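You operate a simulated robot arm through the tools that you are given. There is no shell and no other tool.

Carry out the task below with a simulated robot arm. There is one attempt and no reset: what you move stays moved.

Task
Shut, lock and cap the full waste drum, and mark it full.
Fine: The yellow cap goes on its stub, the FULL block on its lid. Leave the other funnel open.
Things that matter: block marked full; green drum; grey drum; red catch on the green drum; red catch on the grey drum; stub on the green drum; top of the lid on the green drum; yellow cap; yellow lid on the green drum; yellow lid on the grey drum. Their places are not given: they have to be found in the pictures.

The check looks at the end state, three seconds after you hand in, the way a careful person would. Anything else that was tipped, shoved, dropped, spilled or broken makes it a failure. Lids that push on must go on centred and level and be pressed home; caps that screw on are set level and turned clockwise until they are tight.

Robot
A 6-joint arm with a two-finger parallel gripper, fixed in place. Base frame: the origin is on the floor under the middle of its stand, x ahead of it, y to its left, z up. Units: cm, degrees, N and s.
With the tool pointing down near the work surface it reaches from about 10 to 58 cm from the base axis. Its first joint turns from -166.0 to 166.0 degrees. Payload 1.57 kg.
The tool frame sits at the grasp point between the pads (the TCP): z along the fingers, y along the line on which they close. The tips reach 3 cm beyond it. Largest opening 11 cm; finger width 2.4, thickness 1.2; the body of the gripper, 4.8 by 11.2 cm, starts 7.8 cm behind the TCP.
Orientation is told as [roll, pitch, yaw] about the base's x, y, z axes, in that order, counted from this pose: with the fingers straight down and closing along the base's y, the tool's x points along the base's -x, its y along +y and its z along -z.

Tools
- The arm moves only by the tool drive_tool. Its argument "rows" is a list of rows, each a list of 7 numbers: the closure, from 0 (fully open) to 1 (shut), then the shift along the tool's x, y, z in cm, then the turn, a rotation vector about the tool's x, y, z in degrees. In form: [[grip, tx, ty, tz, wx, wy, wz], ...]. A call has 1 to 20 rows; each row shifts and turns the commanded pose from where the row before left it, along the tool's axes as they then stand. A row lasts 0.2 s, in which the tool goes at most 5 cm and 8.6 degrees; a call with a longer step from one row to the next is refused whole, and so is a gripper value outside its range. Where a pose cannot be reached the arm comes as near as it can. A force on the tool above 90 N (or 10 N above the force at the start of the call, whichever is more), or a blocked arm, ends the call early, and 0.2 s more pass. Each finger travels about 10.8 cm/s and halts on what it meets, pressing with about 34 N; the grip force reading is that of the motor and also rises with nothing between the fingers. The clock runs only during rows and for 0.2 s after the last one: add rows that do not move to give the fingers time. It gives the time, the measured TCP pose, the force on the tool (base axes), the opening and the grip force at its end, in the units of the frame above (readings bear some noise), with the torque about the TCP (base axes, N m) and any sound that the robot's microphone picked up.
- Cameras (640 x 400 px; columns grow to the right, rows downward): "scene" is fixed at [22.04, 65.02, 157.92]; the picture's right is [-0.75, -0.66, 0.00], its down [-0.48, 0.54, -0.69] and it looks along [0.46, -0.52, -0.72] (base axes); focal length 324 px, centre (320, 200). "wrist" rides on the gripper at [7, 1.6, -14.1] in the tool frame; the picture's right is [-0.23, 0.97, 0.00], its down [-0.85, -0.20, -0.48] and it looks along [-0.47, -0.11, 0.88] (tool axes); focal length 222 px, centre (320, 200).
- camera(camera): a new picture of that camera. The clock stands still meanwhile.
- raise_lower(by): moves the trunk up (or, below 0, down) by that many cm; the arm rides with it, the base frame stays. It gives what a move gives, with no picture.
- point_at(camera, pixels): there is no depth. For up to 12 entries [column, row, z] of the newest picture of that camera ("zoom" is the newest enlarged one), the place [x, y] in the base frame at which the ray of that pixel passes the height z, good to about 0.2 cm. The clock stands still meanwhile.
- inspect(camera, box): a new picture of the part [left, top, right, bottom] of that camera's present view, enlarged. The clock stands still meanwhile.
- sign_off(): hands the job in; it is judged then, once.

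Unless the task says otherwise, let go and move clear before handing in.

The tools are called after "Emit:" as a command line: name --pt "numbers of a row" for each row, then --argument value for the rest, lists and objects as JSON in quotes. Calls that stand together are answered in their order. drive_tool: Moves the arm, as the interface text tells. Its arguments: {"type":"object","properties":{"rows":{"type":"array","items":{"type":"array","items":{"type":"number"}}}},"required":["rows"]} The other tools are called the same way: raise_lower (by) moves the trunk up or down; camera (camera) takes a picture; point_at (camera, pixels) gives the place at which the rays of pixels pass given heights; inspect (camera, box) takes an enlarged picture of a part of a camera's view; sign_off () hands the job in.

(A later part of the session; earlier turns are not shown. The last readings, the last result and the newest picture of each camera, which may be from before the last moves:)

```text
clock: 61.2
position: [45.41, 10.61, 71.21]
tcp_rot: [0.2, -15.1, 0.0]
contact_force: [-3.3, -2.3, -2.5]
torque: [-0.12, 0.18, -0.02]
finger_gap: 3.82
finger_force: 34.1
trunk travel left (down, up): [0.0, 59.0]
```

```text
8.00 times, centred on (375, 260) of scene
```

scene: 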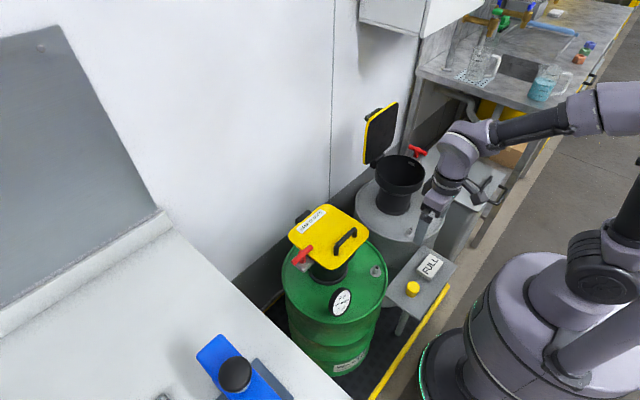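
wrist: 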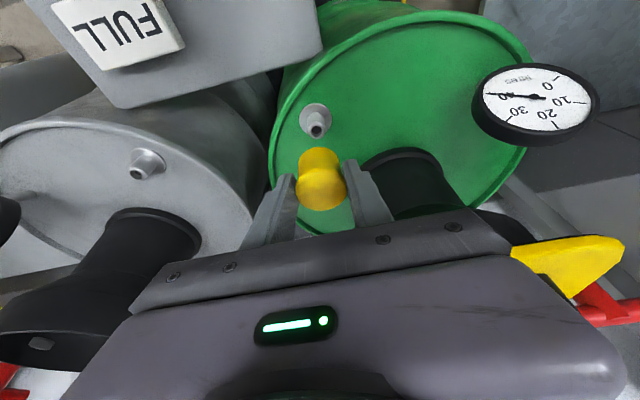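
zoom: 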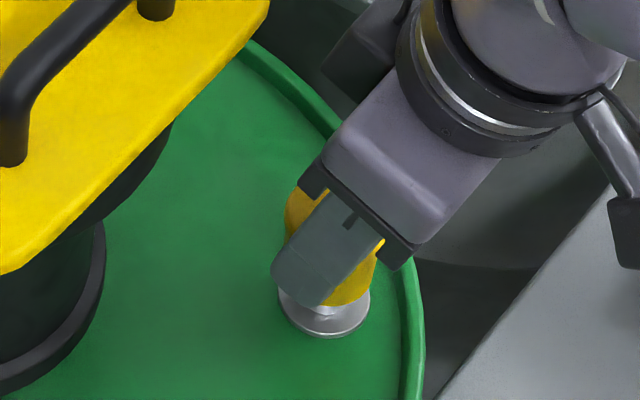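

The cap has started on the pipe and the side force is down to 3 N. I'll press it down step by step.

Emit:
drive_tool --pt "0.75 0.104 0 0.386 0 0 0" --pt "0.75 0 0 0 0 0 0"

Emit:
drive_tool --pt "0.75 0.104 0 0.386 0 0 0" --pt "0.75 0 0 0 0 0 0"

```text
clock: 61.8
position: [45.36, 10.65, 70.68]
tcp_rot: [0.2, -15.0, 0.0]
contact_force: [-5.5, -3.8, 2.6]
torque: [-0.16, 0.25, -0.01]
finger_gap: 3.82
finger_force: 33.8
trunk travel left (down, up): [0.0, 59.0]
```

```text
clock: 62.4
position: [45.53, 10.52, 70.24]
tcp_rot: [0.2, -15.0, 0.0]
contact_force: [-4.7, -2.6, -0.3]
torque: [-0.1, 0.21, -0.01]
finger_gap: 3.85
finger_force: 33.9
trunk travel left (down, up): [0.0, 59.0]
```

It slides down with little force. I'll continue lowering with a tiny sideways correction.

Emit:
drive_tool --pt "0.75 0.16 -0.05 0.37 0 0 0" --pt "0.75 0 0 0 0 0 0"

Emit:
drive_tool --pt "0.75 0.104 0 0.386 0 0 0" --pt "0.75 0 0 0 0 0 0"

Emit:
drive_tool --pt "0.75 0.078 0 0.29 0 0 0" --pt "0.75 0 0 0 0 0 0"

```text
clock: 63.0
position: [45.45, 10.55, 69.91]
tcp_rot: [0.1, -15.1, 0.0]
contact_force: [-0.5, 0.3, 0.9]
torque: [-0.01, 0.05, -0.01]
finger_gap: 3.83
finger_force: 34.5
trunk travel left (down, up): [0.0, 59.0]
```

```text
clock: 63.6
position: [45.41, 10.59, 69.44]
tcp_rot: [0.2, -15.0, -0.1]
contact_force: [0.9, -0.5, -0.3]
torque: [0.02, -0.01, 0.01]
finger_gap: 3.85
finger_force: 34.1
trunk travel left (down, up): [0.0, 59.0]
```

```text
clock: 64.2
position: [45.27, 10.67, 69.24]
tcp_rot: [0.2, -15.1, 0.0]
contact_force: [-0.8, -2.0, 7.0]
torque: [-0.01, -0.02, -0.03]
finger_gap: 3.83
finger_force: 33.8
trunk travel left (down, up): [0.0, 59.0]
```

A little resistance (7 N) at z=69.2. I'll look, then press further in small steps.

Emit:
drive_tool --pt "0.75 0.052 0 0.193 0 0 0" --pt "0.75 0 0 0 0 0 0"

Emit:
inspect --camera "wrist" --box '[270, 120, 370, 220]'

Emit:
inspect --camera "scene" --box '[345, 235, 405, 285]'

```text
clock: 64.8
position: [45.33, 10.64, 69.08]
tcp_rot: [0.3, -15.2, 0.0]
contact_force: [0.6, 0.2, 25.2]
torque: [-0.05, -0.16, 0.03]
finger_gap: 3.83
finger_force: 33.4
trunk travel left (down, up): [0.0, 59.0]
```

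```text
4.00 times, centred on (320, 170) of wrist
```

zoom: 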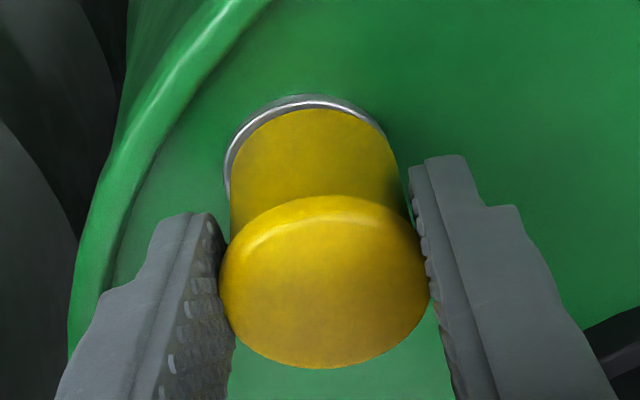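

```text
8.00 times, centred on (375, 260) of scene
```

zoom: 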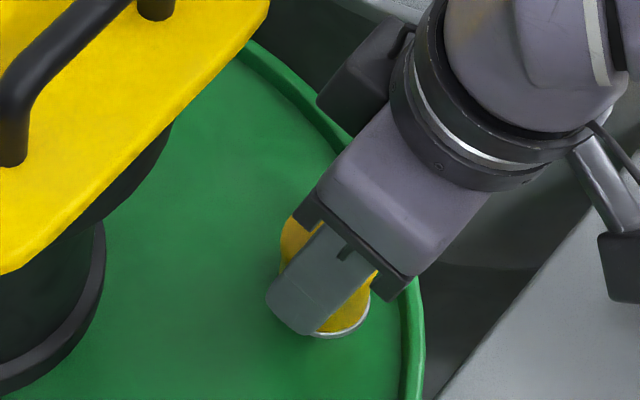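

The cap bottom is now almost on the flange and the force is 25 N. I'll press a little more to drive it home.

Emit:
drive_tool --pt "0.75 0.052 0 0.193 0 0 0" --pt "0.75 0 0 0 0 0 0"

Emit:
drive_tool --pt "0.75 0.052 0 0.193 0 0 0" --pt "0.75 0 0 0 0 0 0"

```text
clock: 65.4
position: [45.39, 10.55, 68.86]
tcp_rot: [0.3, -15.3, 0.0]
contact_force: [3.9, 0.3, 25.3]
torque: [-0.04, -0.22, 0.0]
finger_gap: 3.83
finger_force: 33.6
trunk travel left (down, up): [0.0, 59.0]
```

```text
clock: 66.0
position: [45.22, 10.58, 68.7]
tcp_rot: [0.3, -15.2, 0.0]
contact_force: [2.2, 1.3, 25.5]
torque: [-0.04, -0.22, -0.03]
finger_gap: 3.85
finger_force: 34.0
trunk travel left (down, up): [0.0, 59.0]
```

The force stays at 25 N while the tool keeps moving, so either the cap is still sliding on or the fingers are slipping. I'll look.

Emit:
inspect --camera "wrist" --box '[270, 120, 370, 220]'

Emit:
inspect --camera "scene" --box '[355, 245, 395, 285]'

```text
4.00 times, centred on (320, 170) of wrist
```

zoom: 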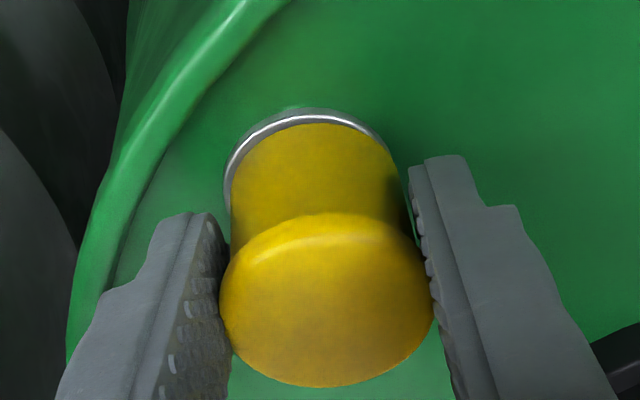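

```text
10.00 times, centred on (375, 265) of scene
```

zoom: 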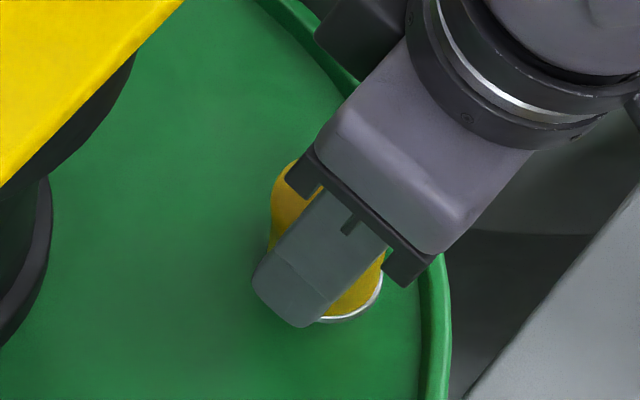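

The fingers are slipping on the cap at 25 N. I'll release, rise, close to a fist and press the cap from above at its centre.

Emit:
drive_tool --pt "0.6 0 0 0 0 0 0" --pt "0.45 0 0 0 0 0 0" --pt "0.45 0 0 0 0 0 0" --pt "0.45 -0.78 0 -2.9 0 0 0" --pt "0.45 -0.78 0 -2.9 0 0 0" --pt "0.45 0 0 0 0 0 0"

Emit:
inspect --camera "wrist" --box '[270, 100, 390, 220]'

Emit:
inspect --camera "scene" --box '[355, 245, 395, 285]'

```text
clock: 67.4
position: [45.34, 10.81, 74.68]
tcp_rot: [0.3, -15.1, 0.0]
contact_force: [-0.1, 0.5, -0.8]
torque: [-0.02, -0.01, 0.0]
finger_gap: 6.05
finger_force: 0.1
trunk travel left (down, up): [0.0, 59.0]
```

```text
3.33 times, centred on (330, 160) of wrist
```

zoom: 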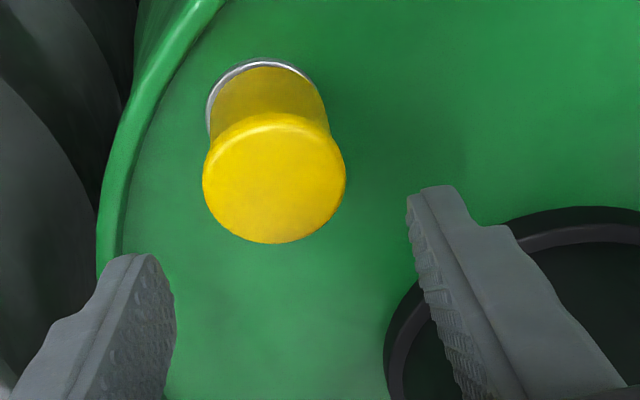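

```text
10.00 times, centred on (375, 265) of scene
```

zoom: 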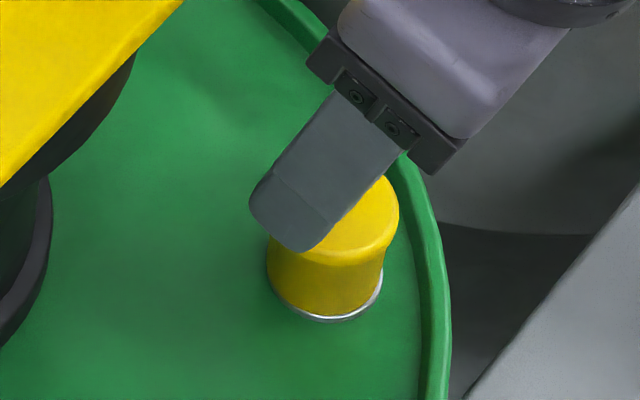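

The cap sits on the stub close to the flange and looks level. I'll close the fingers above it and press straight down at its centre.

Emit:
point_at --camera "wrist" --pixels '[[315.9, 154, 67.7], [315.9, 154, 68.2]]'

Emit:
drive_tool --pt "1 0 0 0 0 0 0" --pt "1 -1.08 -0.2 0.29 0 0 0" --pt "1 0 0 0 0 0 0" --pt "1 0.44 0 1.64 0 0 0" --pt "1 0 0 0 0 0 0"

Emit:
inspect --camera "scene" --box '[355, 245, 395, 285]'

Emit:
camera --camera "wrist"

```text
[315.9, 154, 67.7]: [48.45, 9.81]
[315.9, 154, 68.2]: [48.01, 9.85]
```

```text
clock: 68.6
position: [46.56, 10.56, 72.89]
tcp_rot: [0.2, -15.2, 0.0]
contact_force: [0.3, 0.2, -0.1]
torque: [0.01, -0.02, 0.01]
finger_gap: 0.02
finger_force: 21.6
trunk travel left (down, up): [0.0, 59.0]
```

```text
10.00 times, centred on (375, 265) of scene
```

zoom: 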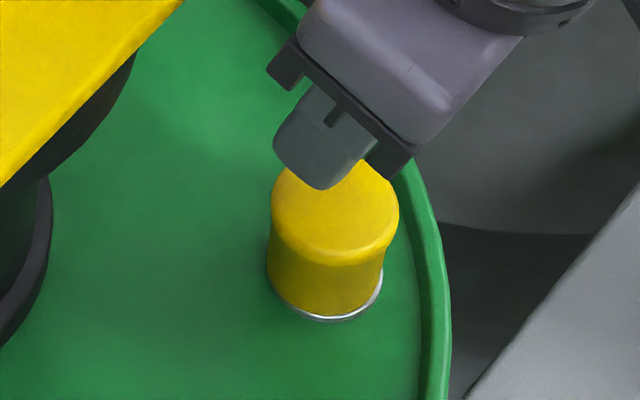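

```text
taken
```

wrist: 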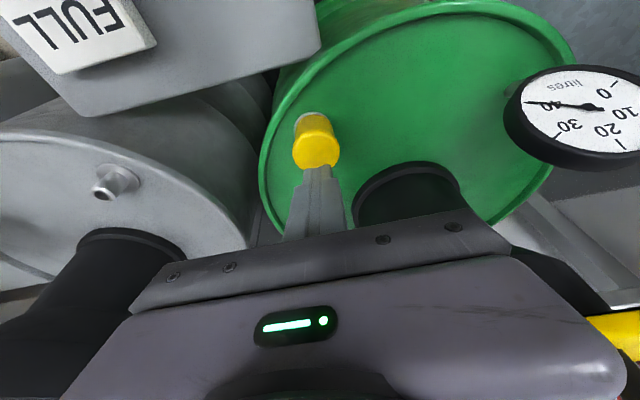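

The fist's lowest edge is over the cap's centre. I'll lower and press in small steps.

Emit:
drive_tool --pt "1 0.26 0 0.97 0 0 0" --pt "1 0.078 0 0.29 0 0 0" --pt "1 0 0 0 0 0 0"

Emit:
drive_tool --pt "1 0.078 0 0.29 0 0 0" --pt "1 0 0 0 0 0 0"

```text
clock: 69.4
position: [46.58, 10.48, 71.65]
tcp_rot: [0.3, -15.3, 0.0]
contact_force: [4.2, 0.9, 30.2]
torque: [0.02, -0.04, 0.0]
finger_gap: 0.02
finger_force: 21.8
trunk travel left (down, up): [0.0, 59.0]
```

```text
clock: 70.0
position: [46.66, 10.43, 71.78]
tcp_rot: [0.4, -15.6, 0.0]
contact_force: [10.6, 4.0, 76.1]
torque: [0.08, -0.08, 0.01]
finger_gap: 0.0
finger_force: 21.0
trunk travel left (down, up): [0.0, 59.0]
```

The cap doesn't move under 76 N, which is a hard stop, so it is home. I'll lift off and check it's level and seated on the flange.

Emit:
drive_tool --pt "1 -0.2 0 -0.74 0 0 0" --pt "1 -0.78 0 -2.9 0 0 0" --pt "1 -0.2 -2 -3.3 0 0 0" --pt "1 2 -3 0 0 7.5 0" --pt "1 2 -3 0 0 7.5 0" --pt "1 3 0 0 0 0 0" --pt "1 0 0 0 0 0 0"

Emit:
inspect --camera "scene" --box '[355, 245, 395, 285]'

Emit:
camera --camera "wrist"

```text
clock: 71.6
position: [39.0, 0.81, 71.71]
tcp_rot: [-1.8, -7.3, 1.1]
contact_force: [-0.1, 0.7, 1.2]
torque: [-0.05, 0.02, 0.01]
finger_gap: 0.0
finger_force: 21.6
out of reach, approached as far as the arm can: row 4, 5, 6
trunk travel left (down, up): [0.0, 59.0]
```

```text
10.00 times, centred on (375, 265) of scene
```

zoom: 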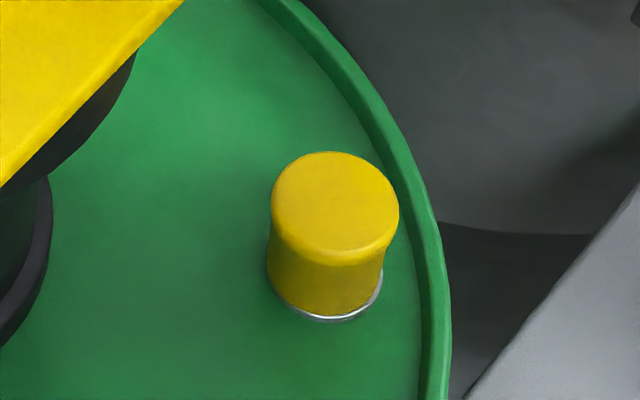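

```text
taken
```

wrist: 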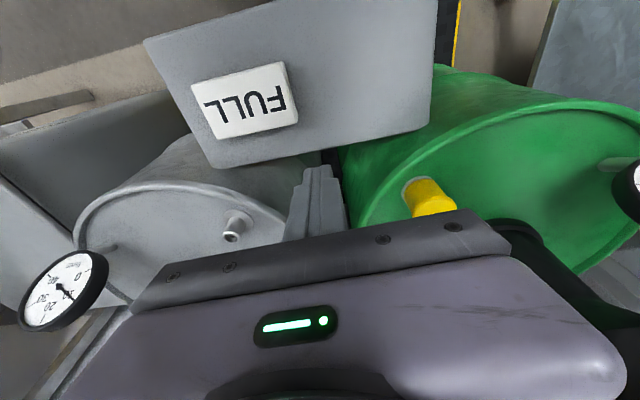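

The cap is fully seated and level against the flange (scene zoom (335,240)). The arm hit a reach limit on the way back and ended slightly skewed, so I'll straighten it while rising.

Emit:
drive_tool --pt "1 0 0 -1.5 0 3.65 0" --pt "1 0 0 -1.5 0 3.65 0" --pt "1 0 0 -2 0 0 0" --pt "0.3 0 0 0 0 0 0" --pt "0.3 0 0 0 0 0 0"

```text
clock: 72.8
position: [36.08, -2.64, 71.37]
tcp_rot: [-2.8, -3.2, 1.5]
contact_force: [0.0, -0.1, 0.5]
torque: [-0.02, 0.0, -0.01]
finger_gap: 7.72
finger_force: 0.0
out of reach, approached as far as the arm can: row 1, 2, 3
trunk travel left (down, up): [0.0, 59.0]
```

The arm is near an awkward joint region here. I'll move outward a little while straightening the tool.

Emit:
drive_tool --pt "0.3 -2 1 0 0 0 0" --pt "0.3 -2 1 0 0 0 0" --pt "0.3 0 0 0 0 0 0"

Emit:
camera --camera "scene"

```text
clock: 73.6
position: [39.74, -0.51, 71.26]
tcp_rot: [-3.4, -3.7, 1.3]
contact_force: [0.0, -0.1, 0.8]
torque: [0.01, 0.01, 0.06]
finger_gap: 7.72
finger_force: 0.1
out of reach, approached as far as the arm can: row 2
trunk travel left (down, up): [0.0, 59.0]
```

```text
taken
```

scene: 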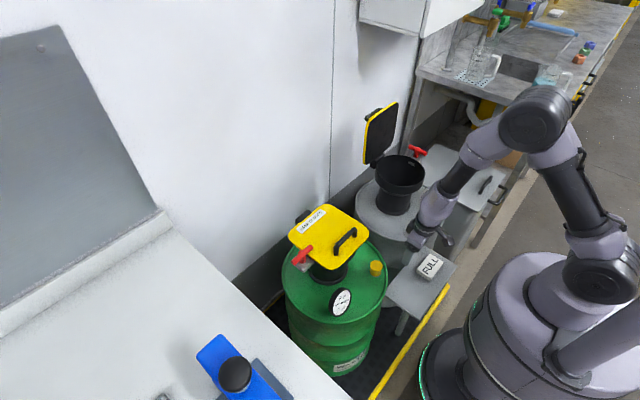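

The elbow is folded tightly because the trunk is fully down. I'll raise the trunk 12 cm, which lifts the tool straight up and frees the arm.

Emit:
raise_lower --by 12

Emit:
drive_tool --pt "0.3 0 0 0 0 3.7 0" --pt "0.3 0 0 0 0 0 0"

```text
clock: 75.1
position: [39.64, -0.49, 83.26]
tcp_rot: [-3.5, -3.7, 1.4]
contact_force: [-0.3, 0.0, -0.5]
torque: [-0.01, 0.03, 0.01]
finger_gap: 7.71
finger_force: 0.0
trunk travel left (down, up): [-12.0, 47.0]
```

```text
clock: 75.7
position: [38.65, -0.52, 82.27]
tcp_rot: [-4.3, -0.7, 1.3]
contact_force: [0.6, 0.0, -0.5]
torque: [0.01, 0.02, -0.02]
finger_gap: 7.68
finger_force: 0.0
out of reach, approached as far as the arm can: row 1
trunk travel left (down, up): [-12.0, 47.0]
```

Now I'll extend the arm downward relative to the trunk while levelling the remaining 4° of roll.

Emit:
drive_tool --pt "0.3 0 0 3 0 0 0" --pt "0.3 0 0 3 -4.3 0.7 0" --pt "0.3 0 0 0 0 0 1.3" --pt "0.3 0 0 0 0 0 0"

```text
clock: 76.7
position: [39.87, -2.23, 77.28]
tcp_rot: [-3.1, -3.4, 1.0]
contact_force: [0.1, 0.1, -0.1]
torque: [-0.04, -0.01, 0.0]
finger_gap: 7.69
finger_force: 0.0
out of reach, approached as far as the arm can: row 2, 3
trunk travel left (down, up): [-12.0, 47.0]
```

The tool is still slightly skewed, so a wrist joint must be at its limit. I'll test which rotations are accepted with small turns in free space.

Emit:
drive_tool --pt "0.3 0 0 0 0 -4 0" --pt "0.3 0 0 0 0 0 0"

Emit:
drive_tool --pt "0.3 0 0 0 0 0 -5" --pt "0.3 0 0 0 0 0 0"

Emit:
drive_tool --pt "0.3 0 0 0 0 0 5" --pt "0.3 0 0 0 0 0 0"

```text
clock: 77.3
position: [39.9, -2.1, 77.1]
tcp_rot: [-2.6, -4.2, 0.7]
contact_force: [0.2, 0.3, -0.9]
torque: [0.0, 0.01, 0.0]
finger_gap: 7.7
finger_force: 0.1
out of reach, approached as far as the arm can: row 1
trunk travel left (down, up): [-12.0, 47.0]
```

```text
clock: 77.9
position: [39.84, -2.18, 76.97]
tcp_rot: [-3.0, -4.0, 5.7]
contact_force: [-1.0, 0.5, 0.3]
torque: [-0.04, 0.02, 0.0]
finger_gap: 7.7
finger_force: 0.1
trunk travel left (down, up): [-12.0, 47.0]
```

```text
clock: 78.5
position: [39.87, -2.13, 76.96]
tcp_rot: [-2.6, -4.2, 0.7]
contact_force: [0.5, 0.4, -1.1]
torque: [0.0, -0.01, 0.01]
finger_gap: 7.71
finger_force: 0.0
trunk travel left (down, up): [-12.0, 47.0]
```

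Yaw turns are fine but the tilt is held by some joint limit. I'll look at the arm's posture.

Emit:
camera --camera "scene"

Emit:
inspect --camera "scene" --box '[370, 40, 640, 400]'

Emit:
camera --camera "wrist"

```text
taken
```

scene: 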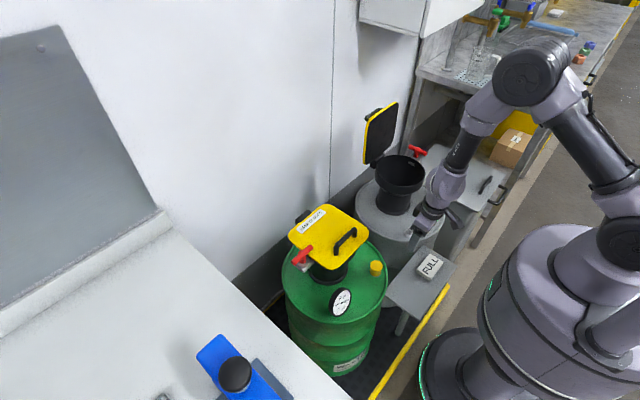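

```text
1.11 times, centred on (505, 220) of scene
```

zoom: 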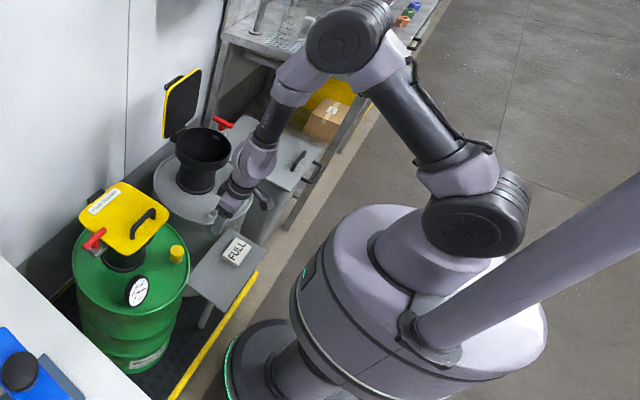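

```text
taken
```

wrist: 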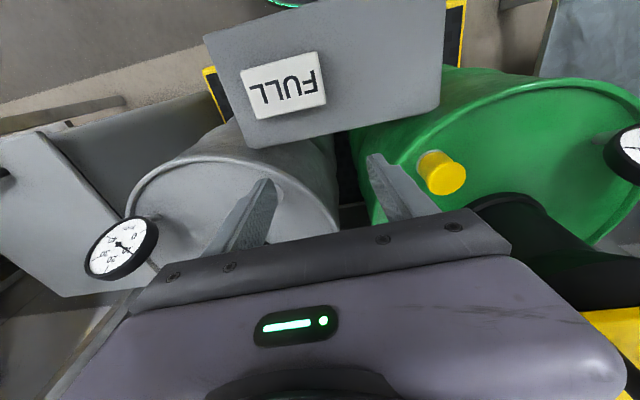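

The arm posture looks fine (elbow up). I'll move outward to a roomier place first, then correct the orientation there.

Emit:
drive_tool --pt "0.3 -3 0 -1 0 0 0" --pt "0.3 -3 0 -1 0 0 0" --pt "0.3 0 0 0 0 0 0"

Emit:
drive_tool --pt "0.3 0 0 0 -2.6 0 0" --pt "0.3 0 0 0 0 0 0"

```text
clock: 79.3
position: [44.75, -1.99, 79.07]
tcp_rot: [-3.6, -4.8, 0.8]
contact_force: [-0.9, 0.0, 0.1]
torque: [0.0, -0.01, 0.02]
finger_gap: 7.7
finger_force: 0.0
out of reach, approached as far as the arm can: row 2
trunk travel left (down, up): [-12.0, 47.0]
```

```text
clock: 79.9
position: [44.65, -1.85, 79.0]
tcp_rot: [-3.6, -4.7, 0.8]
contact_force: [0.6, 0.0, 0.4]
torque: [0.01, 0.0, 0.01]
finger_gap: 7.69
finger_force: 0.1
out of reach, approached as far as the arm can: row 1
trunk travel left (down, up): [-12.0, 47.0]
```

The roll correction is refused in that direction. I'll test the opposite and the pitch direction to understand the limit.

Emit:
drive_tool --pt "0.3 0 0 0 3 0 0" --pt "0.3 0 0 0 0 0 0"

Emit:
drive_tool --pt "0.3 0 0 0 0 5 0" --pt "0.3 0 0 0 0 0 0"

Emit:
drive_tool --pt "0.3 0 0 0 -3 0 0" --pt "0.3 0 0 0 0 0 0"

```text
clock: 80.5
position: [44.78, -1.71, 78.93]
tcp_rot: [-6.6, -4.9, 0.9]
contact_force: [-0.5, -0.9, 0.6]
torque: [-0.04, 0.0, -0.02]
finger_gap: 7.74
finger_force: 0.1
trunk travel left (down, up): [-12.0, 47.0]
```

```text
clock: 81.1
position: [44.72, -1.81, 78.9]
tcp_rot: [-6.9, -0.1, 0.1]
contact_force: [0.0, -0.6, 0.6]
torque: [-0.04, 0.01, 0.01]
finger_gap: 7.7
finger_force: 0.0
trunk travel left (down, up): [-12.0, 47.0]
```

```text
clock: 81.7
position: [44.55, -1.79, 78.84]
tcp_rot: [-6.9, -0.1, 0.1]
contact_force: [0.4, 0.1, 0.3]
torque: [0.0, -0.02, -0.02]
finger_gap: 7.72
finger_force: 0.0
out of reach, approached as far as the arm can: row 1
trunk travel left (down, up): [-12.0, 47.0]
```

The tool is free at more negative roll but blocked at zero roll here. I'll go up and out towards the starting region, where the upright pose was certainly reachable, and straighten there.

Emit:
drive_tool --pt "0.3 0 0 -4 0 0 0" --pt "0.3 0 0 -4 0 0 0" --pt "0.3 0 0 -4 0 0 0" --pt "0.3 0 0 -4 0 0 0" --pt "0.3 0 0 0 0 0 0"

Emit:
drive_tool --pt "0.3 -2 -4 0 0 0 0" --pt "0.3 -2 -4 0 0 0 0" --pt "0.3 -2 -4 0 0 0 0" --pt "0.3 0 0 0 0 0 0"

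Emit:
drive_tool --pt "0.3 0 0 0 -3.5 0 0" --pt "0.3 0 0 0 -3.4 0 0" --pt "0.3 0 0 0 0 0 0"

```text
clock: 82.9
position: [39.04, -1.15, 88.09]
tcp_rot: [-8.3, -1.2, 0.5]
contact_force: [-0.1, 0.5, 0.5]
torque: [0.0, -0.02, -0.02]
finger_gap: 7.71
finger_force: 0.0
out of reach, approached as far as the arm can: row 1, 2, 3, 4
trunk travel left (down, up): [-12.0, 47.0]
```

```text
clock: 83.9
position: [41.21, -11.83, 85.49]
tcp_rot: [-7.8, -0.7, 0.3]
contact_force: [-0.9, 0.1, 0.2]
torque: [0.02, 0.01, -0.04]
finger_gap: 7.69
finger_force: 0.1
out of reach, approached as far as the arm can: row 1, 2, 3
trunk travel left (down, up): [-12.0, 47.0]
```

```text
clock: 84.7
position: [41.21, -11.75, 85.44]
tcp_rot: [-8.0, -0.6, 0.3]
contact_force: [0.7, -0.5, -0.5]
torque: [0.03, -0.01, -0.03]
finger_gap: 7.68
finger_force: 0.0
out of reach, approached as far as the arm can: row 1, 2
trunk travel left (down, up): [-12.0, 47.0]
```

The arm now seems to be in a different joint posture with less reach. I'll look at it again.

Emit:
camera --camera "scene"

Emit:
inspect --camera "scene" --box '[400, 40, 640, 200]'

```text
taken
```

scene: 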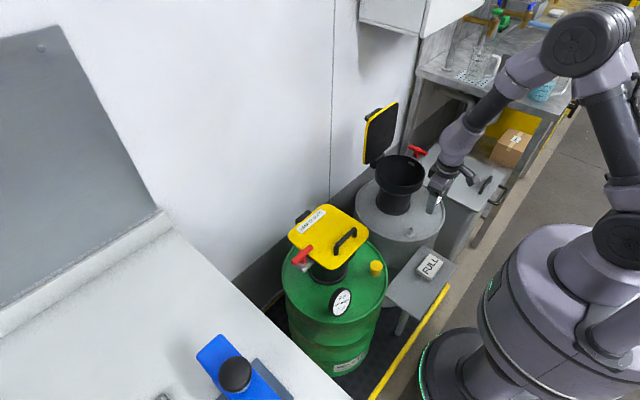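

```text
2.50 times, centred on (520, 120) of scene
```

zoom: 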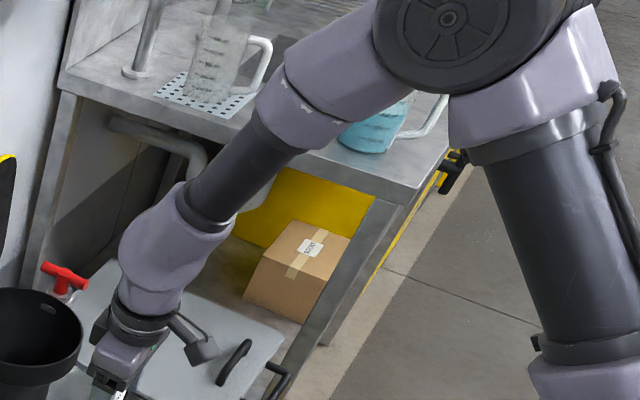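

The behaviour suggests a forearm-roll joint sitting at its limit: sideways tilt is only free for roll below about -8°. I'll test that by tilting to roll -15° and moving up.

Emit:
drive_tool --pt "0.3 0 0 0 7 0 0" --pt "0.3 0 0 0 0 0 0"

Emit:
drive_tool --pt "0.3 0 0.78 -2.9 0 0 0" --pt "0.3 0 0.78 -2.9 0 0 0" --pt "0.3 0 0 0 0 0 0"

```text
clock: 85.3
position: [41.21, -11.74, 85.44]
tcp_rot: [-15.1, -0.6, 0.3]
contact_force: [-1.0, -0.1, 0.5]
torque: [0.01, 0.01, 0.02]
finger_gap: 7.69
finger_force: 0.0
trunk travel left (down, up): [-12.0, 47.0]
```

```text
clock: 86.1
position: [41.27, -8.77, 90.64]
tcp_rot: [-15.0, -0.5, 0.4]
contact_force: [-0.5, -0.4, -0.3]
torque: [-0.03, -0.01, 0.01]
finger_gap: 7.72
finger_force: 0.1
trunk travel left (down, up): [-12.0, 47.0]
```

At roll -15° the arm moves freely, so I'll work with that sideways tilt. The block can be gripped along x (yaw -90), where this tilt does not tip the block. I'll turn 90° here in free space.

Emit:
drive_tool --pt "0.3 0 0 0 0 0 8.2" --pt "0.3 0 0 0 0 0 8.2" --pt "0.3 0 0 0 0 0 8.2" --pt "0.3 0 0 0 0 0 8.2" --pt "0.3 0 0 0 0 0 8.2" --pt "0.3 0 0 0 0 0 8.2" --pt "0.3 0 0 0 0 0 8.2" --pt "0.3 0 0 0 0 0 8.2" --pt "0.3 0 0 0 0 0 8.2" --pt "0.3 0 0 0 0 0 8.2" --pt "0.3 0 0 0 0 0 8.2" --pt "0.3 0 0 0 0 0 0"

Emit:
camera --camera "wrist"

Emit:
camera --camera "scene"

```text
clock: 88.7
position: [41.29, -8.83, 90.75]
tcp_rot: [0.8, -15.0, -90.3]
contact_force: [0.1, 0.1, 0.2]
torque: [-0.02, -0.01, 0.02]
finger_gap: 7.69
finger_force: 0.0
trunk travel left (down, up): [-12.0, 47.0]
```

```text
taken
```

wrist: 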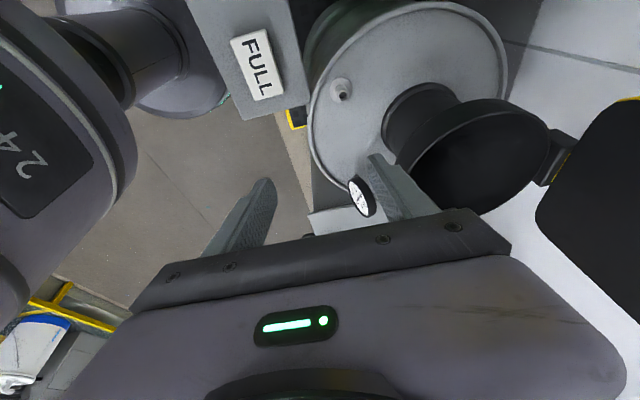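

```text
taken
```

scene: 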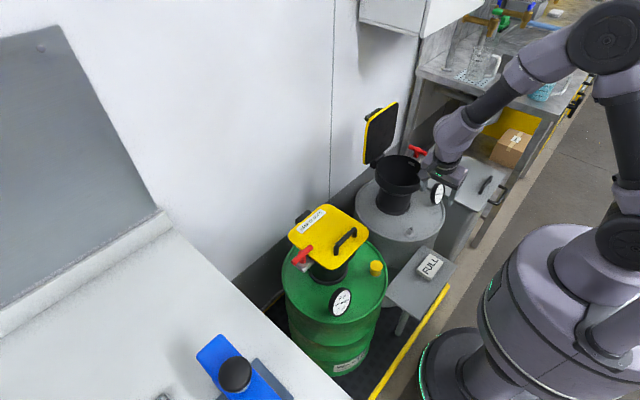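

The tool now closes along x with a 15° lean in y. I'll locate the FULL block precisely from both cameras.

Emit:
inspect --camera "wrist" --box '[215, 20, 295, 110]'

Emit:
inspect --camera "scene" --box '[405, 240, 455, 290]'

```text
4.44 times, centred on (255, 65) of wrist
```

zoom: 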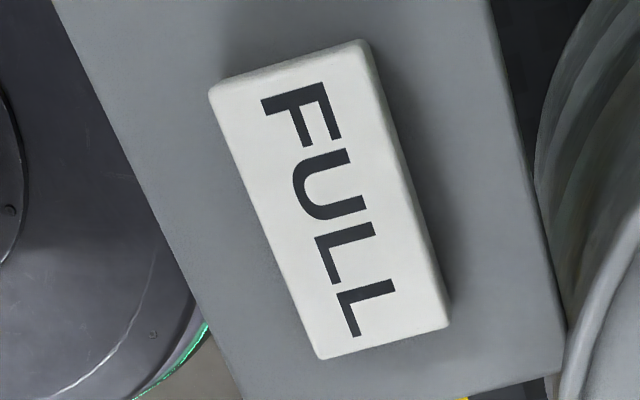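

```text
8.00 times, centred on (430, 265) of scene
```

zoom: 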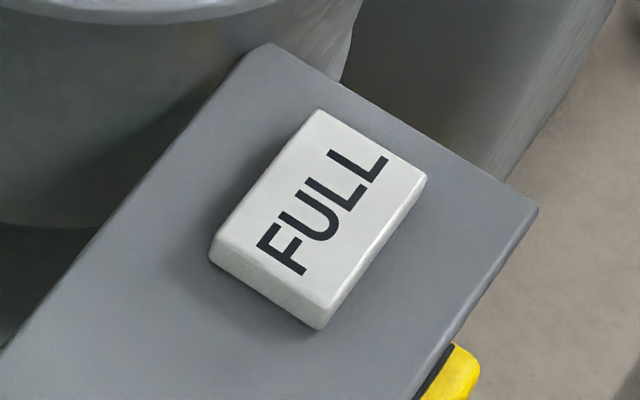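

I have the block's top-face centre at wrist (257.3,66.4) and scene (429.9,265.7). I'll triangulate the centre and corners.

Emit:
point_at --camera "wrist" --pixels '[[257.25, 66.35, 62], [257.25, 66.35, 64], [230.7, 40.7, 62.5], [262.2, 30.8, 62.5], [280.7, 93.8, 62.5], [255.5, 100.4, 62.5]]'

Emit:
point_at --camera "scene" --pixels '[[429.94, 265.69, 62], [429.94, 265.69, 64], [429.4, 254, 62.5], [443.1, 261.9, 62.5], [430.6, 277.5, 62.5], [416.6, 269.4, 62.5]]'

```text
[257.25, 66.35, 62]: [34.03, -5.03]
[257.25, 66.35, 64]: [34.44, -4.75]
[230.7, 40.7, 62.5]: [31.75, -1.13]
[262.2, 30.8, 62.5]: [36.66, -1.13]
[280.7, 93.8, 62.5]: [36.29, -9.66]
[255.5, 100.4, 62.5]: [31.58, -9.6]
```

```text
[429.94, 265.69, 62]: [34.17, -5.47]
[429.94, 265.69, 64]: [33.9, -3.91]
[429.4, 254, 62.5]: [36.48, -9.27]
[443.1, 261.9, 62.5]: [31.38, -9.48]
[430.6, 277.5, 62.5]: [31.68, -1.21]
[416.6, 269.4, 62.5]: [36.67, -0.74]
```

The block is about 5 × 8.4 cm, centred at (34.1,-5.25) with its top at z≈62.7. I'll lower the trunk again (this worked for low work near the table) and move over the block.

Emit:
raise_lower --by -12

Emit:
drive_tool --pt "0.27 2.0 -3.6 -0.54 0 0 0" --pt "0.27 2.0 -3.6 -0.54 0 0 0" --pt "0.27 0 0 0 0 0 0"

```text
clock: 90.2
position: [41.2, -8.74, 78.7]
tcp_rot: [0.7, -15.0, -90.1]
contact_force: [0.8, -0.1, -0.6]
torque: [0.02, -0.04, 0.01]
finger_gap: 7.71
finger_force: 0.0
trunk travel left (down, up): [0.0, 59.0]
```

```text
clock: 91.0
position: [33.91, -4.81, 78.59]
tcp_rot: [0.7, -15.0, -90.1]
contact_force: [0.6, -0.2, -0.1]
torque: [-0.05, -0.01, 0.03]
finger_gap: 8.03
finger_force: 0.1
trunk travel left (down, up): [0.0, 59.0]
```

I'm above the block with the orientation kept. I'll check the wrist view before descending.

Emit:
camera --camera "wrist"

Emit:
point_at --camera "wrist" --pixels '[[320, 150, 62.7], [300, 150, 62.7], [340, 150, 62.7]]'

```text
taken
```

wrist: 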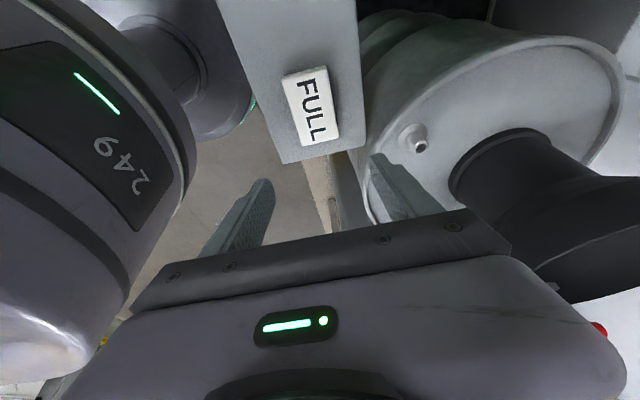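

```text
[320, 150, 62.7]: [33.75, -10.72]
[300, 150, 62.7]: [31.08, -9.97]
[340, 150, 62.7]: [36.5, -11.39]
```

The block is at about (311,108) in the view. I'll compute its centre and edges from here to align.

Emit:
inspect --camera "wrist" --box '[270, 55, 360, 165]'

Emit:
point_at --camera "wrist" --pixels '[[312, 108, 62.7], [284, 77, 62.7], [326, 67, 62.7], [339, 139, 62.7], [300, 147, 62.7]]'

```text
3.64 times, centred on (315, 110) of wrist
```

zoom: 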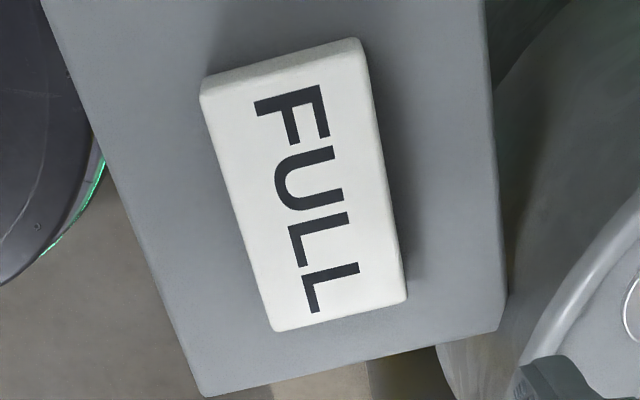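

```text
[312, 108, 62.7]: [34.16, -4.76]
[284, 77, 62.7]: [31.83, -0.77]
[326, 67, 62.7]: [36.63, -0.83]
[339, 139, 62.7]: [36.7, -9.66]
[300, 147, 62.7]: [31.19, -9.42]
```

The block's centre is (34.05,-5.3), within about 0.1 cm of where I need to be. I'll descend to z≈64 around it.

Emit:
drive_tool --pt "0.27 0.945 0.12 3.526 0 0 0" --pt "0.27 0.945 0 3.526 0 0 0" --pt "0.27 0.945 0 3.526 0 0 0" --pt "0.27 0.52 0 1.93 0 0 0" --pt "0.27 0 0 0 0 0 0"

Emit:
camera --camera "wrist"

Emit:
inspect --camera "scene" --box '[390, 220, 470, 300]'

```text
clock: 92.2
position: [34.11, -4.63, 65.56]
tcp_rot: [0.7, -14.9, -90.1]
contact_force: [0.8, -0.3, 0.7]
torque: [-0.01, 0.04, 0.0]
finger_gap: 8.04
finger_force: 0.0
trunk travel left (down, up): [0.0, 59.0]
```

```text
taken
```

wrist: 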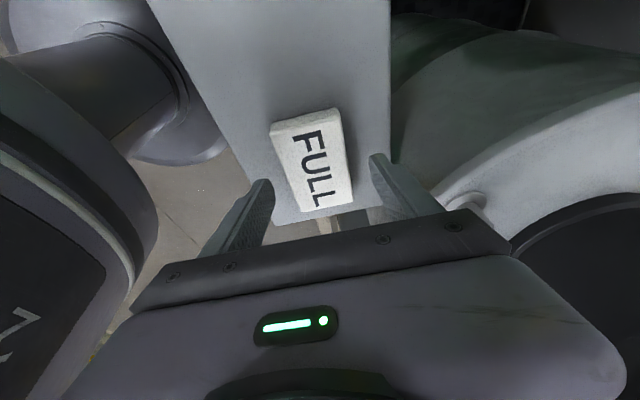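

```text
5.00 times, centred on (430, 260) of scene
```

zoom: 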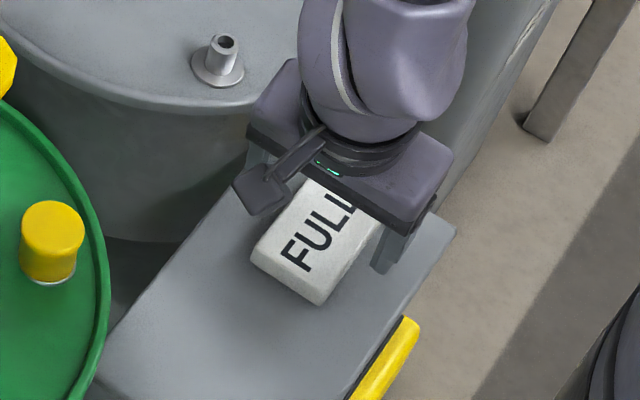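

The fingers straddle the block cleanly. I'll lower the last 1.5 cm and close on its sides.

Emit:
drive_tool --pt "0.27 0.26 0 0.966 0 0 0" --pt "0.27 0.12 0 0.45 0 0 0" --pt "0.27 0 0 0 0 0 0"

Emit:
drive_tool --pt "0.45 0 0 0 0 0 0" --pt "0.6 0 0 0 0 0 0" --pt "0.65 0 0 0 0 0 0" --pt "0.65 0 0 0 0 0 0" --pt "0.65 0 0 0 0 0 0"

```text
clock: 93.0
position: [34.14, -4.69, 64.22]
tcp_rot: [0.8, -15.0, -90.1]
contact_force: [-0.7, -0.4, -0.1]
torque: [0.0, 0.01, 0.03]
finger_gap: 8.04
finger_force: 0.1
trunk travel left (down, up): [0.0, 59.0]
```

```text
clock: 94.2
position: [34.23, -4.73, 64.18]
tcp_rot: [0.7, -15.0, -90.1]
contact_force: [-0.6, -0.2, 0.7]
torque: [-0.08, 0.01, 0.02]
finger_gap: 5.38
finger_force: 34.0
trunk travel left (down, up): [0.0, 59.0]
```

The block is gripped (gap 5.4, 34 N). I'll lift it straight up and check it hangs level.

Emit:
drive_tool --pt "0.65 -0.26 0 -0.97 0 0 0" --pt "0.65 -0.78 0 -2.9 0 0 0" --pt "0.65 -0.95 0 -3.5 0 0 0" --pt "0.65 -0.95 0 -3.5 0 0 0" --pt "0.65 0 0 0 0 0 0"

Emit:
camera --camera "wrist"

Emit:
inspect --camera "scene" --box '[380, 190, 480, 290]'

```text
clock: 95.4
position: [34.05, -4.74, 75.63]
tcp_rot: [0.7, -15.1, -90.1]
contact_force: [-0.6, -0.2, -1.4]
torque: [0.0, 0.02, 0.02]
finger_gap: 5.42
finger_force: 34.0
trunk travel left (down, up): [0.0, 59.0]
```

```text
taken
```

wrist: 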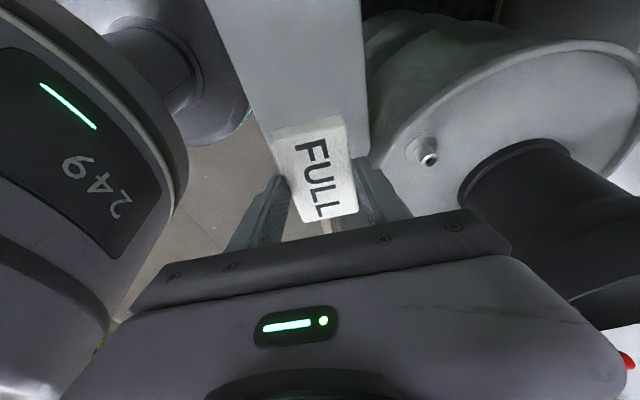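

```text
4.00 times, centred on (430, 240) of scene
```

zoom: 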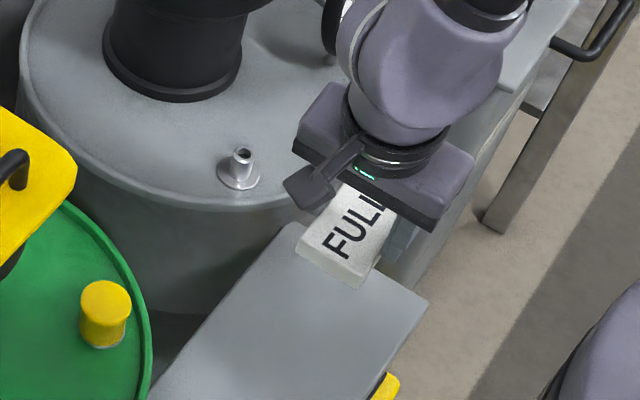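

The block is held level. I'll raise the trunk 14 cm to lift it well above the lid's height, then swing outward over the lid.

Emit:
raise_lower --by 14

Emit:
drive_tool --pt "0.65 -0.5 2 -1.8 0 0 0" --pt "0.65 0.2 3.5 -1.8 0 0 0" --pt "0.65 1.2 4 -1.2 0 0 0" --pt "0.65 0 0 0 0 0 0"

```text
clock: 97.1
position: [34.1, -4.83, 89.47]
tcp_rot: [0.8, -15.0, -90.1]
contact_force: [-0.2, 0.1, -0.4]
torque: [0.04, -0.02, 0.02]
finger_gap: 5.4
finger_force: 33.8
trunk travel left (down, up): [-14.0, 45.0]
```

```text
clock: 98.1
position: [43.46, -2.68, 94.09]
tcp_rot: [0.8, -15.1, -90.1]
contact_force: [0.5, -0.1, 0.3]
torque: [0.01, 0.02, 0.05]
finger_gap: 5.39
finger_force: 33.7
trunk travel left (down, up): [-14.0, 45.0]
```

Moves stay clean and the block's underside is at about z=90. I'll carry it over to the lid's centre in two stages.

Emit:
drive_tool --pt "0.65 3.62 2.65 -0.97 0 0 0" --pt "0.65 3.62 2.65 -0.97 0 0 0" --pt "0.65 3.62 2.65 -0.97 0 0 0" --pt "0.65 0 0 0 0 0 0"

Emit:
drive_tool --pt "0.65 3.62 2.65 -0.97 0 0 0" --pt "0.65 3.62 2.65 -0.97 0 0 0" --pt "0.65 3.62 2.65 -0.97 0 0 0" --pt "0.65 0 0 0 0 0 0"

Emit:
camera --camera "wrist"

Emit:
inspect --camera "scene" --box '[270, 150, 390, 290]'

```text
clock: 99.1
position: [47.15, 5.87, 89.24]
tcp_rot: [2.1, -15.9, -90.1]
contact_force: [0.1, -0.1, 0.3]
torque: [0.0, -0.02, 0.02]
finger_gap: 5.4
finger_force: 33.6
out of reach, approached as far as the arm can: row 1, 2, 3
trunk travel left (down, up): [-14.0, 45.0]
```

```text
clock: 99.8
position: [48.02, 10.11, 85.37]
tcp_rot: [2.8, -16.1, -90.3]
contact_force: [-15.4, -14.8, 38.8]
torque: [-0.18, -0.76, -0.46]
finger_gap: 5.44
finger_force: 33.7
out of reach, approached as far as the arm can: row 1, 2, 3
trunk travel left (down, up): [-14.0, 45.0]
stopped in row 3: the force on the tool passed its limit at 118 N (the readings are from after the stop); the commanded pose is now the measured one
```

```text
taken
```

wrist: 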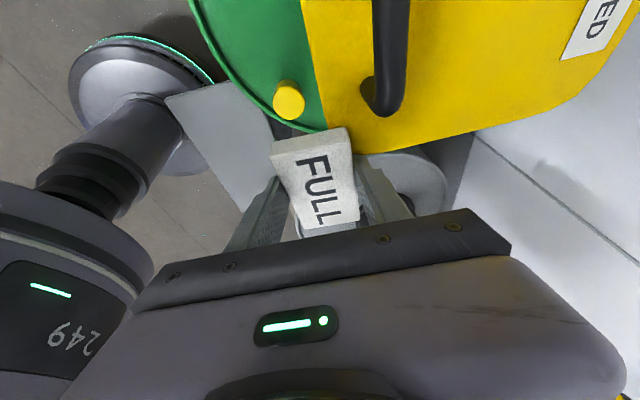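

```text
2.86 times, centred on (330, 220) of scene
```

zoom: 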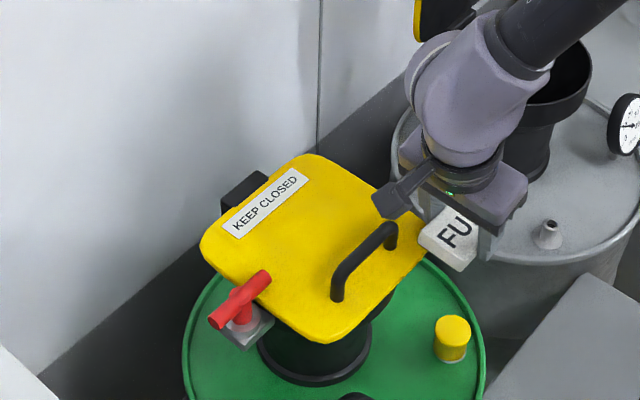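

The first stage hit the reach limit and the second drifted down until the block bumped the lid's front corner (force stop). The lid and catch look unmoved and the block is still held. I'll back off gently away from the lid first.

Emit:
drive_tool --pt "0.65 0 -1 0 0 0 0" --pt "0.65 -1.5 -1 0.4 0 0 0" --pt "0.65 -1.5 -1 0.4 0 0 0" --pt "0.65 0 0 0 0 0 0"

Emit:
inspect --camera "scene" --box '[270, 170, 410, 290]'

Emit:
camera --camera "wrist"

```text
clock: 100.8
position: [45.33, 7.13, 84.85]
tcp_rot: [2.5, -16.0, -90.2]
contact_force: [0.8, 0.0, -0.6]
torque: [-0.02, 0.02, -0.02]
finger_gap: 5.38
finger_force: 34.1
trunk travel left (down, up): [-14.0, 45.0]
```

```text
3.33 times, centred on (340, 230) of scene
```

zoom: 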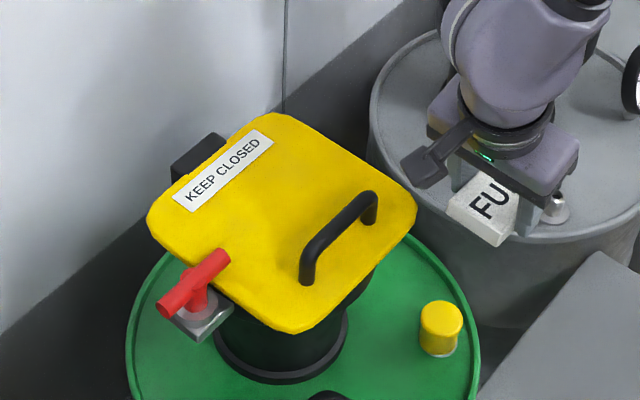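

```text
taken
```

wrist: 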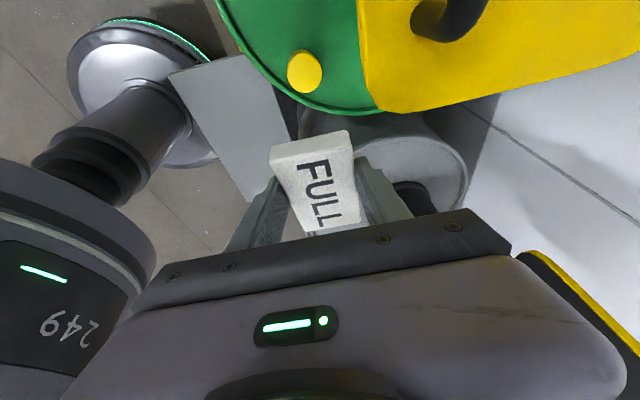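

Nothing has moved on the drum. The joint limit here depends on how flat the forearm lies, so I'll raise the trunk and reach down and out from above instead. First I'll raise by 10 cm and restore the grip orientation.

Emit:
raise_lower --by 10

Emit:
drive_tool --pt "0.65 0 0 0 1.75 1.0 0" --pt "0.65 0 0 0 0 0 0"

```text
clock: 102.2
position: [45.47, 7.08, 94.82]
tcp_rot: [2.6, -16.0, -90.2]
contact_force: [-0.8, -0.1, -0.4]
torque: [-0.01, -0.03, 0.01]
finger_gap: 5.4
finger_force: 33.8
trunk travel left (down, up): [-24.0, 35.0]
```

```text
clock: 102.8
position: [45.28, 7.2, 94.84]
tcp_rot: [0.8, -14.9, -90.2]
contact_force: [0.2, -0.1, -1.1]
torque: [0.02, 0.02, -0.01]
finger_gap: 5.4
finger_force: 33.7
trunk travel left (down, up): [-24.0, 35.0]
```

The orientation is restored. I'll raise another 10 cm, then move outward and down in a checked step.

Emit:
raise_lower --by 10

Emit:
drive_tool --pt "0.65 1.9 1.5 1.4 0 0 0" --pt "0.65 1.9 1.5 1.4 0 0 0" --pt "0.65 0 0 0 0 0 0"

```text
clock: 104.1
position: [45.41, 7.28, 104.89]
tcp_rot: [0.8, -15.0, -90.3]
contact_force: [-0.1, -0.8, -1.2]
torque: [0.0, 0.0, 0.02]
finger_gap: 5.41
finger_force: 33.7
trunk travel left (down, up): [-34.0, 25.0]
```

```text
clock: 104.9
position: [48.48, 9.96, 101.5]
tcp_rot: [1.1, -15.1, -90.3]
contact_force: [-0.7, 0.0, -0.3]
torque: [0.03, -0.01, -0.01]
finger_gap: 5.4
finger_force: 34.1
trunk travel left (down, up): [-34.0, 25.0]
```

That worked with the orientation held. I'll repeat: up another 10 with the trunk, then outward and down.

Emit:
raise_lower --by 10

Emit:
drive_tool --pt "0.65 1.98 1.33 2.23 0 0 0" --pt "0.65 1.98 1.33 2.23 0 0 0" --pt "0.65 1.98 1.33 2.23 0 0 0" --pt "0.65 0 0 0 0 0 0"

```text
clock: 106.2
position: [48.46, 10.0, 111.4]
tcp_rot: [1.0, -15.1, -90.2]
contact_force: [0.0, 0.4, -0.5]
torque: [0.03, 0.0, -0.02]
finger_gap: 5.42
finger_force: 33.9
trunk travel left (down, up): [-44.0, 15.0]
```

```text
clock: 107.2
position: [51.23, 13.12, 102.76]
tcp_rot: [1.7, -15.2, -90.2]
contact_force: [-0.2, -1.0, -0.9]
torque: [0.01, -0.01, -0.01]
finger_gap: 5.4
finger_force: 34.0
out of reach, approached as far as the arm can: row 2, 3
trunk travel left (down, up): [-44.0, 15.0]
```

The limit depends on the lean direction relative to the arm's own plane. If I turn the tool and block together about the vertical by +40°, the block stays level and the lean moves to a freer direction. I'll do that here, well above the lid.

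Emit:
drive_tool --pt "0.65 0 0 0 -2.07 0 -7.73" --pt "0.65 0 0 0 -2.07 0 -7.73" --pt "0.65 0 0 0 -2.07 0 -7.73" --pt "0.65 0 0 0 -2.07 0 -7.73" --pt "0.65 0 0 0 -2.07 0 -7.73" --pt "0.65 0 0 0 0 0 0"

```text
clock: 108.6
position: [51.15, 13.12, 102.84]
tcp_rot: [0.7, -15.8, -49.9]
contact_force: [-0.4, -0.5, -0.9]
torque: [0.01, -0.02, 0.01]
finger_gap: 5.41
finger_force: 34.0
trunk travel left (down, up): [-44.0, 15.0]
```

The orientation is now (0.7,-15.8,-49.9), free and level. I'll continue outward with small checked steps at a safe height.

Emit:
drive_tool --pt "0.65 0.11 2.68 1.0 0 0.4 0" --pt "0.65 0.11 2.68 1.0 0 0.4 0" --pt "0.65 0 0 0 0 0 0"

```text
clock: 109.4
position: [55.4, 16.35, 101.24]
tcp_rot: [0.7, -14.9, -50.1]
contact_force: [-0.7, 0.5, -0.8]
torque: [0.02, -0.01, -0.02]
finger_gap: 5.4
finger_force: 34.1
trunk travel left (down, up): [-44.0, 15.0]
```

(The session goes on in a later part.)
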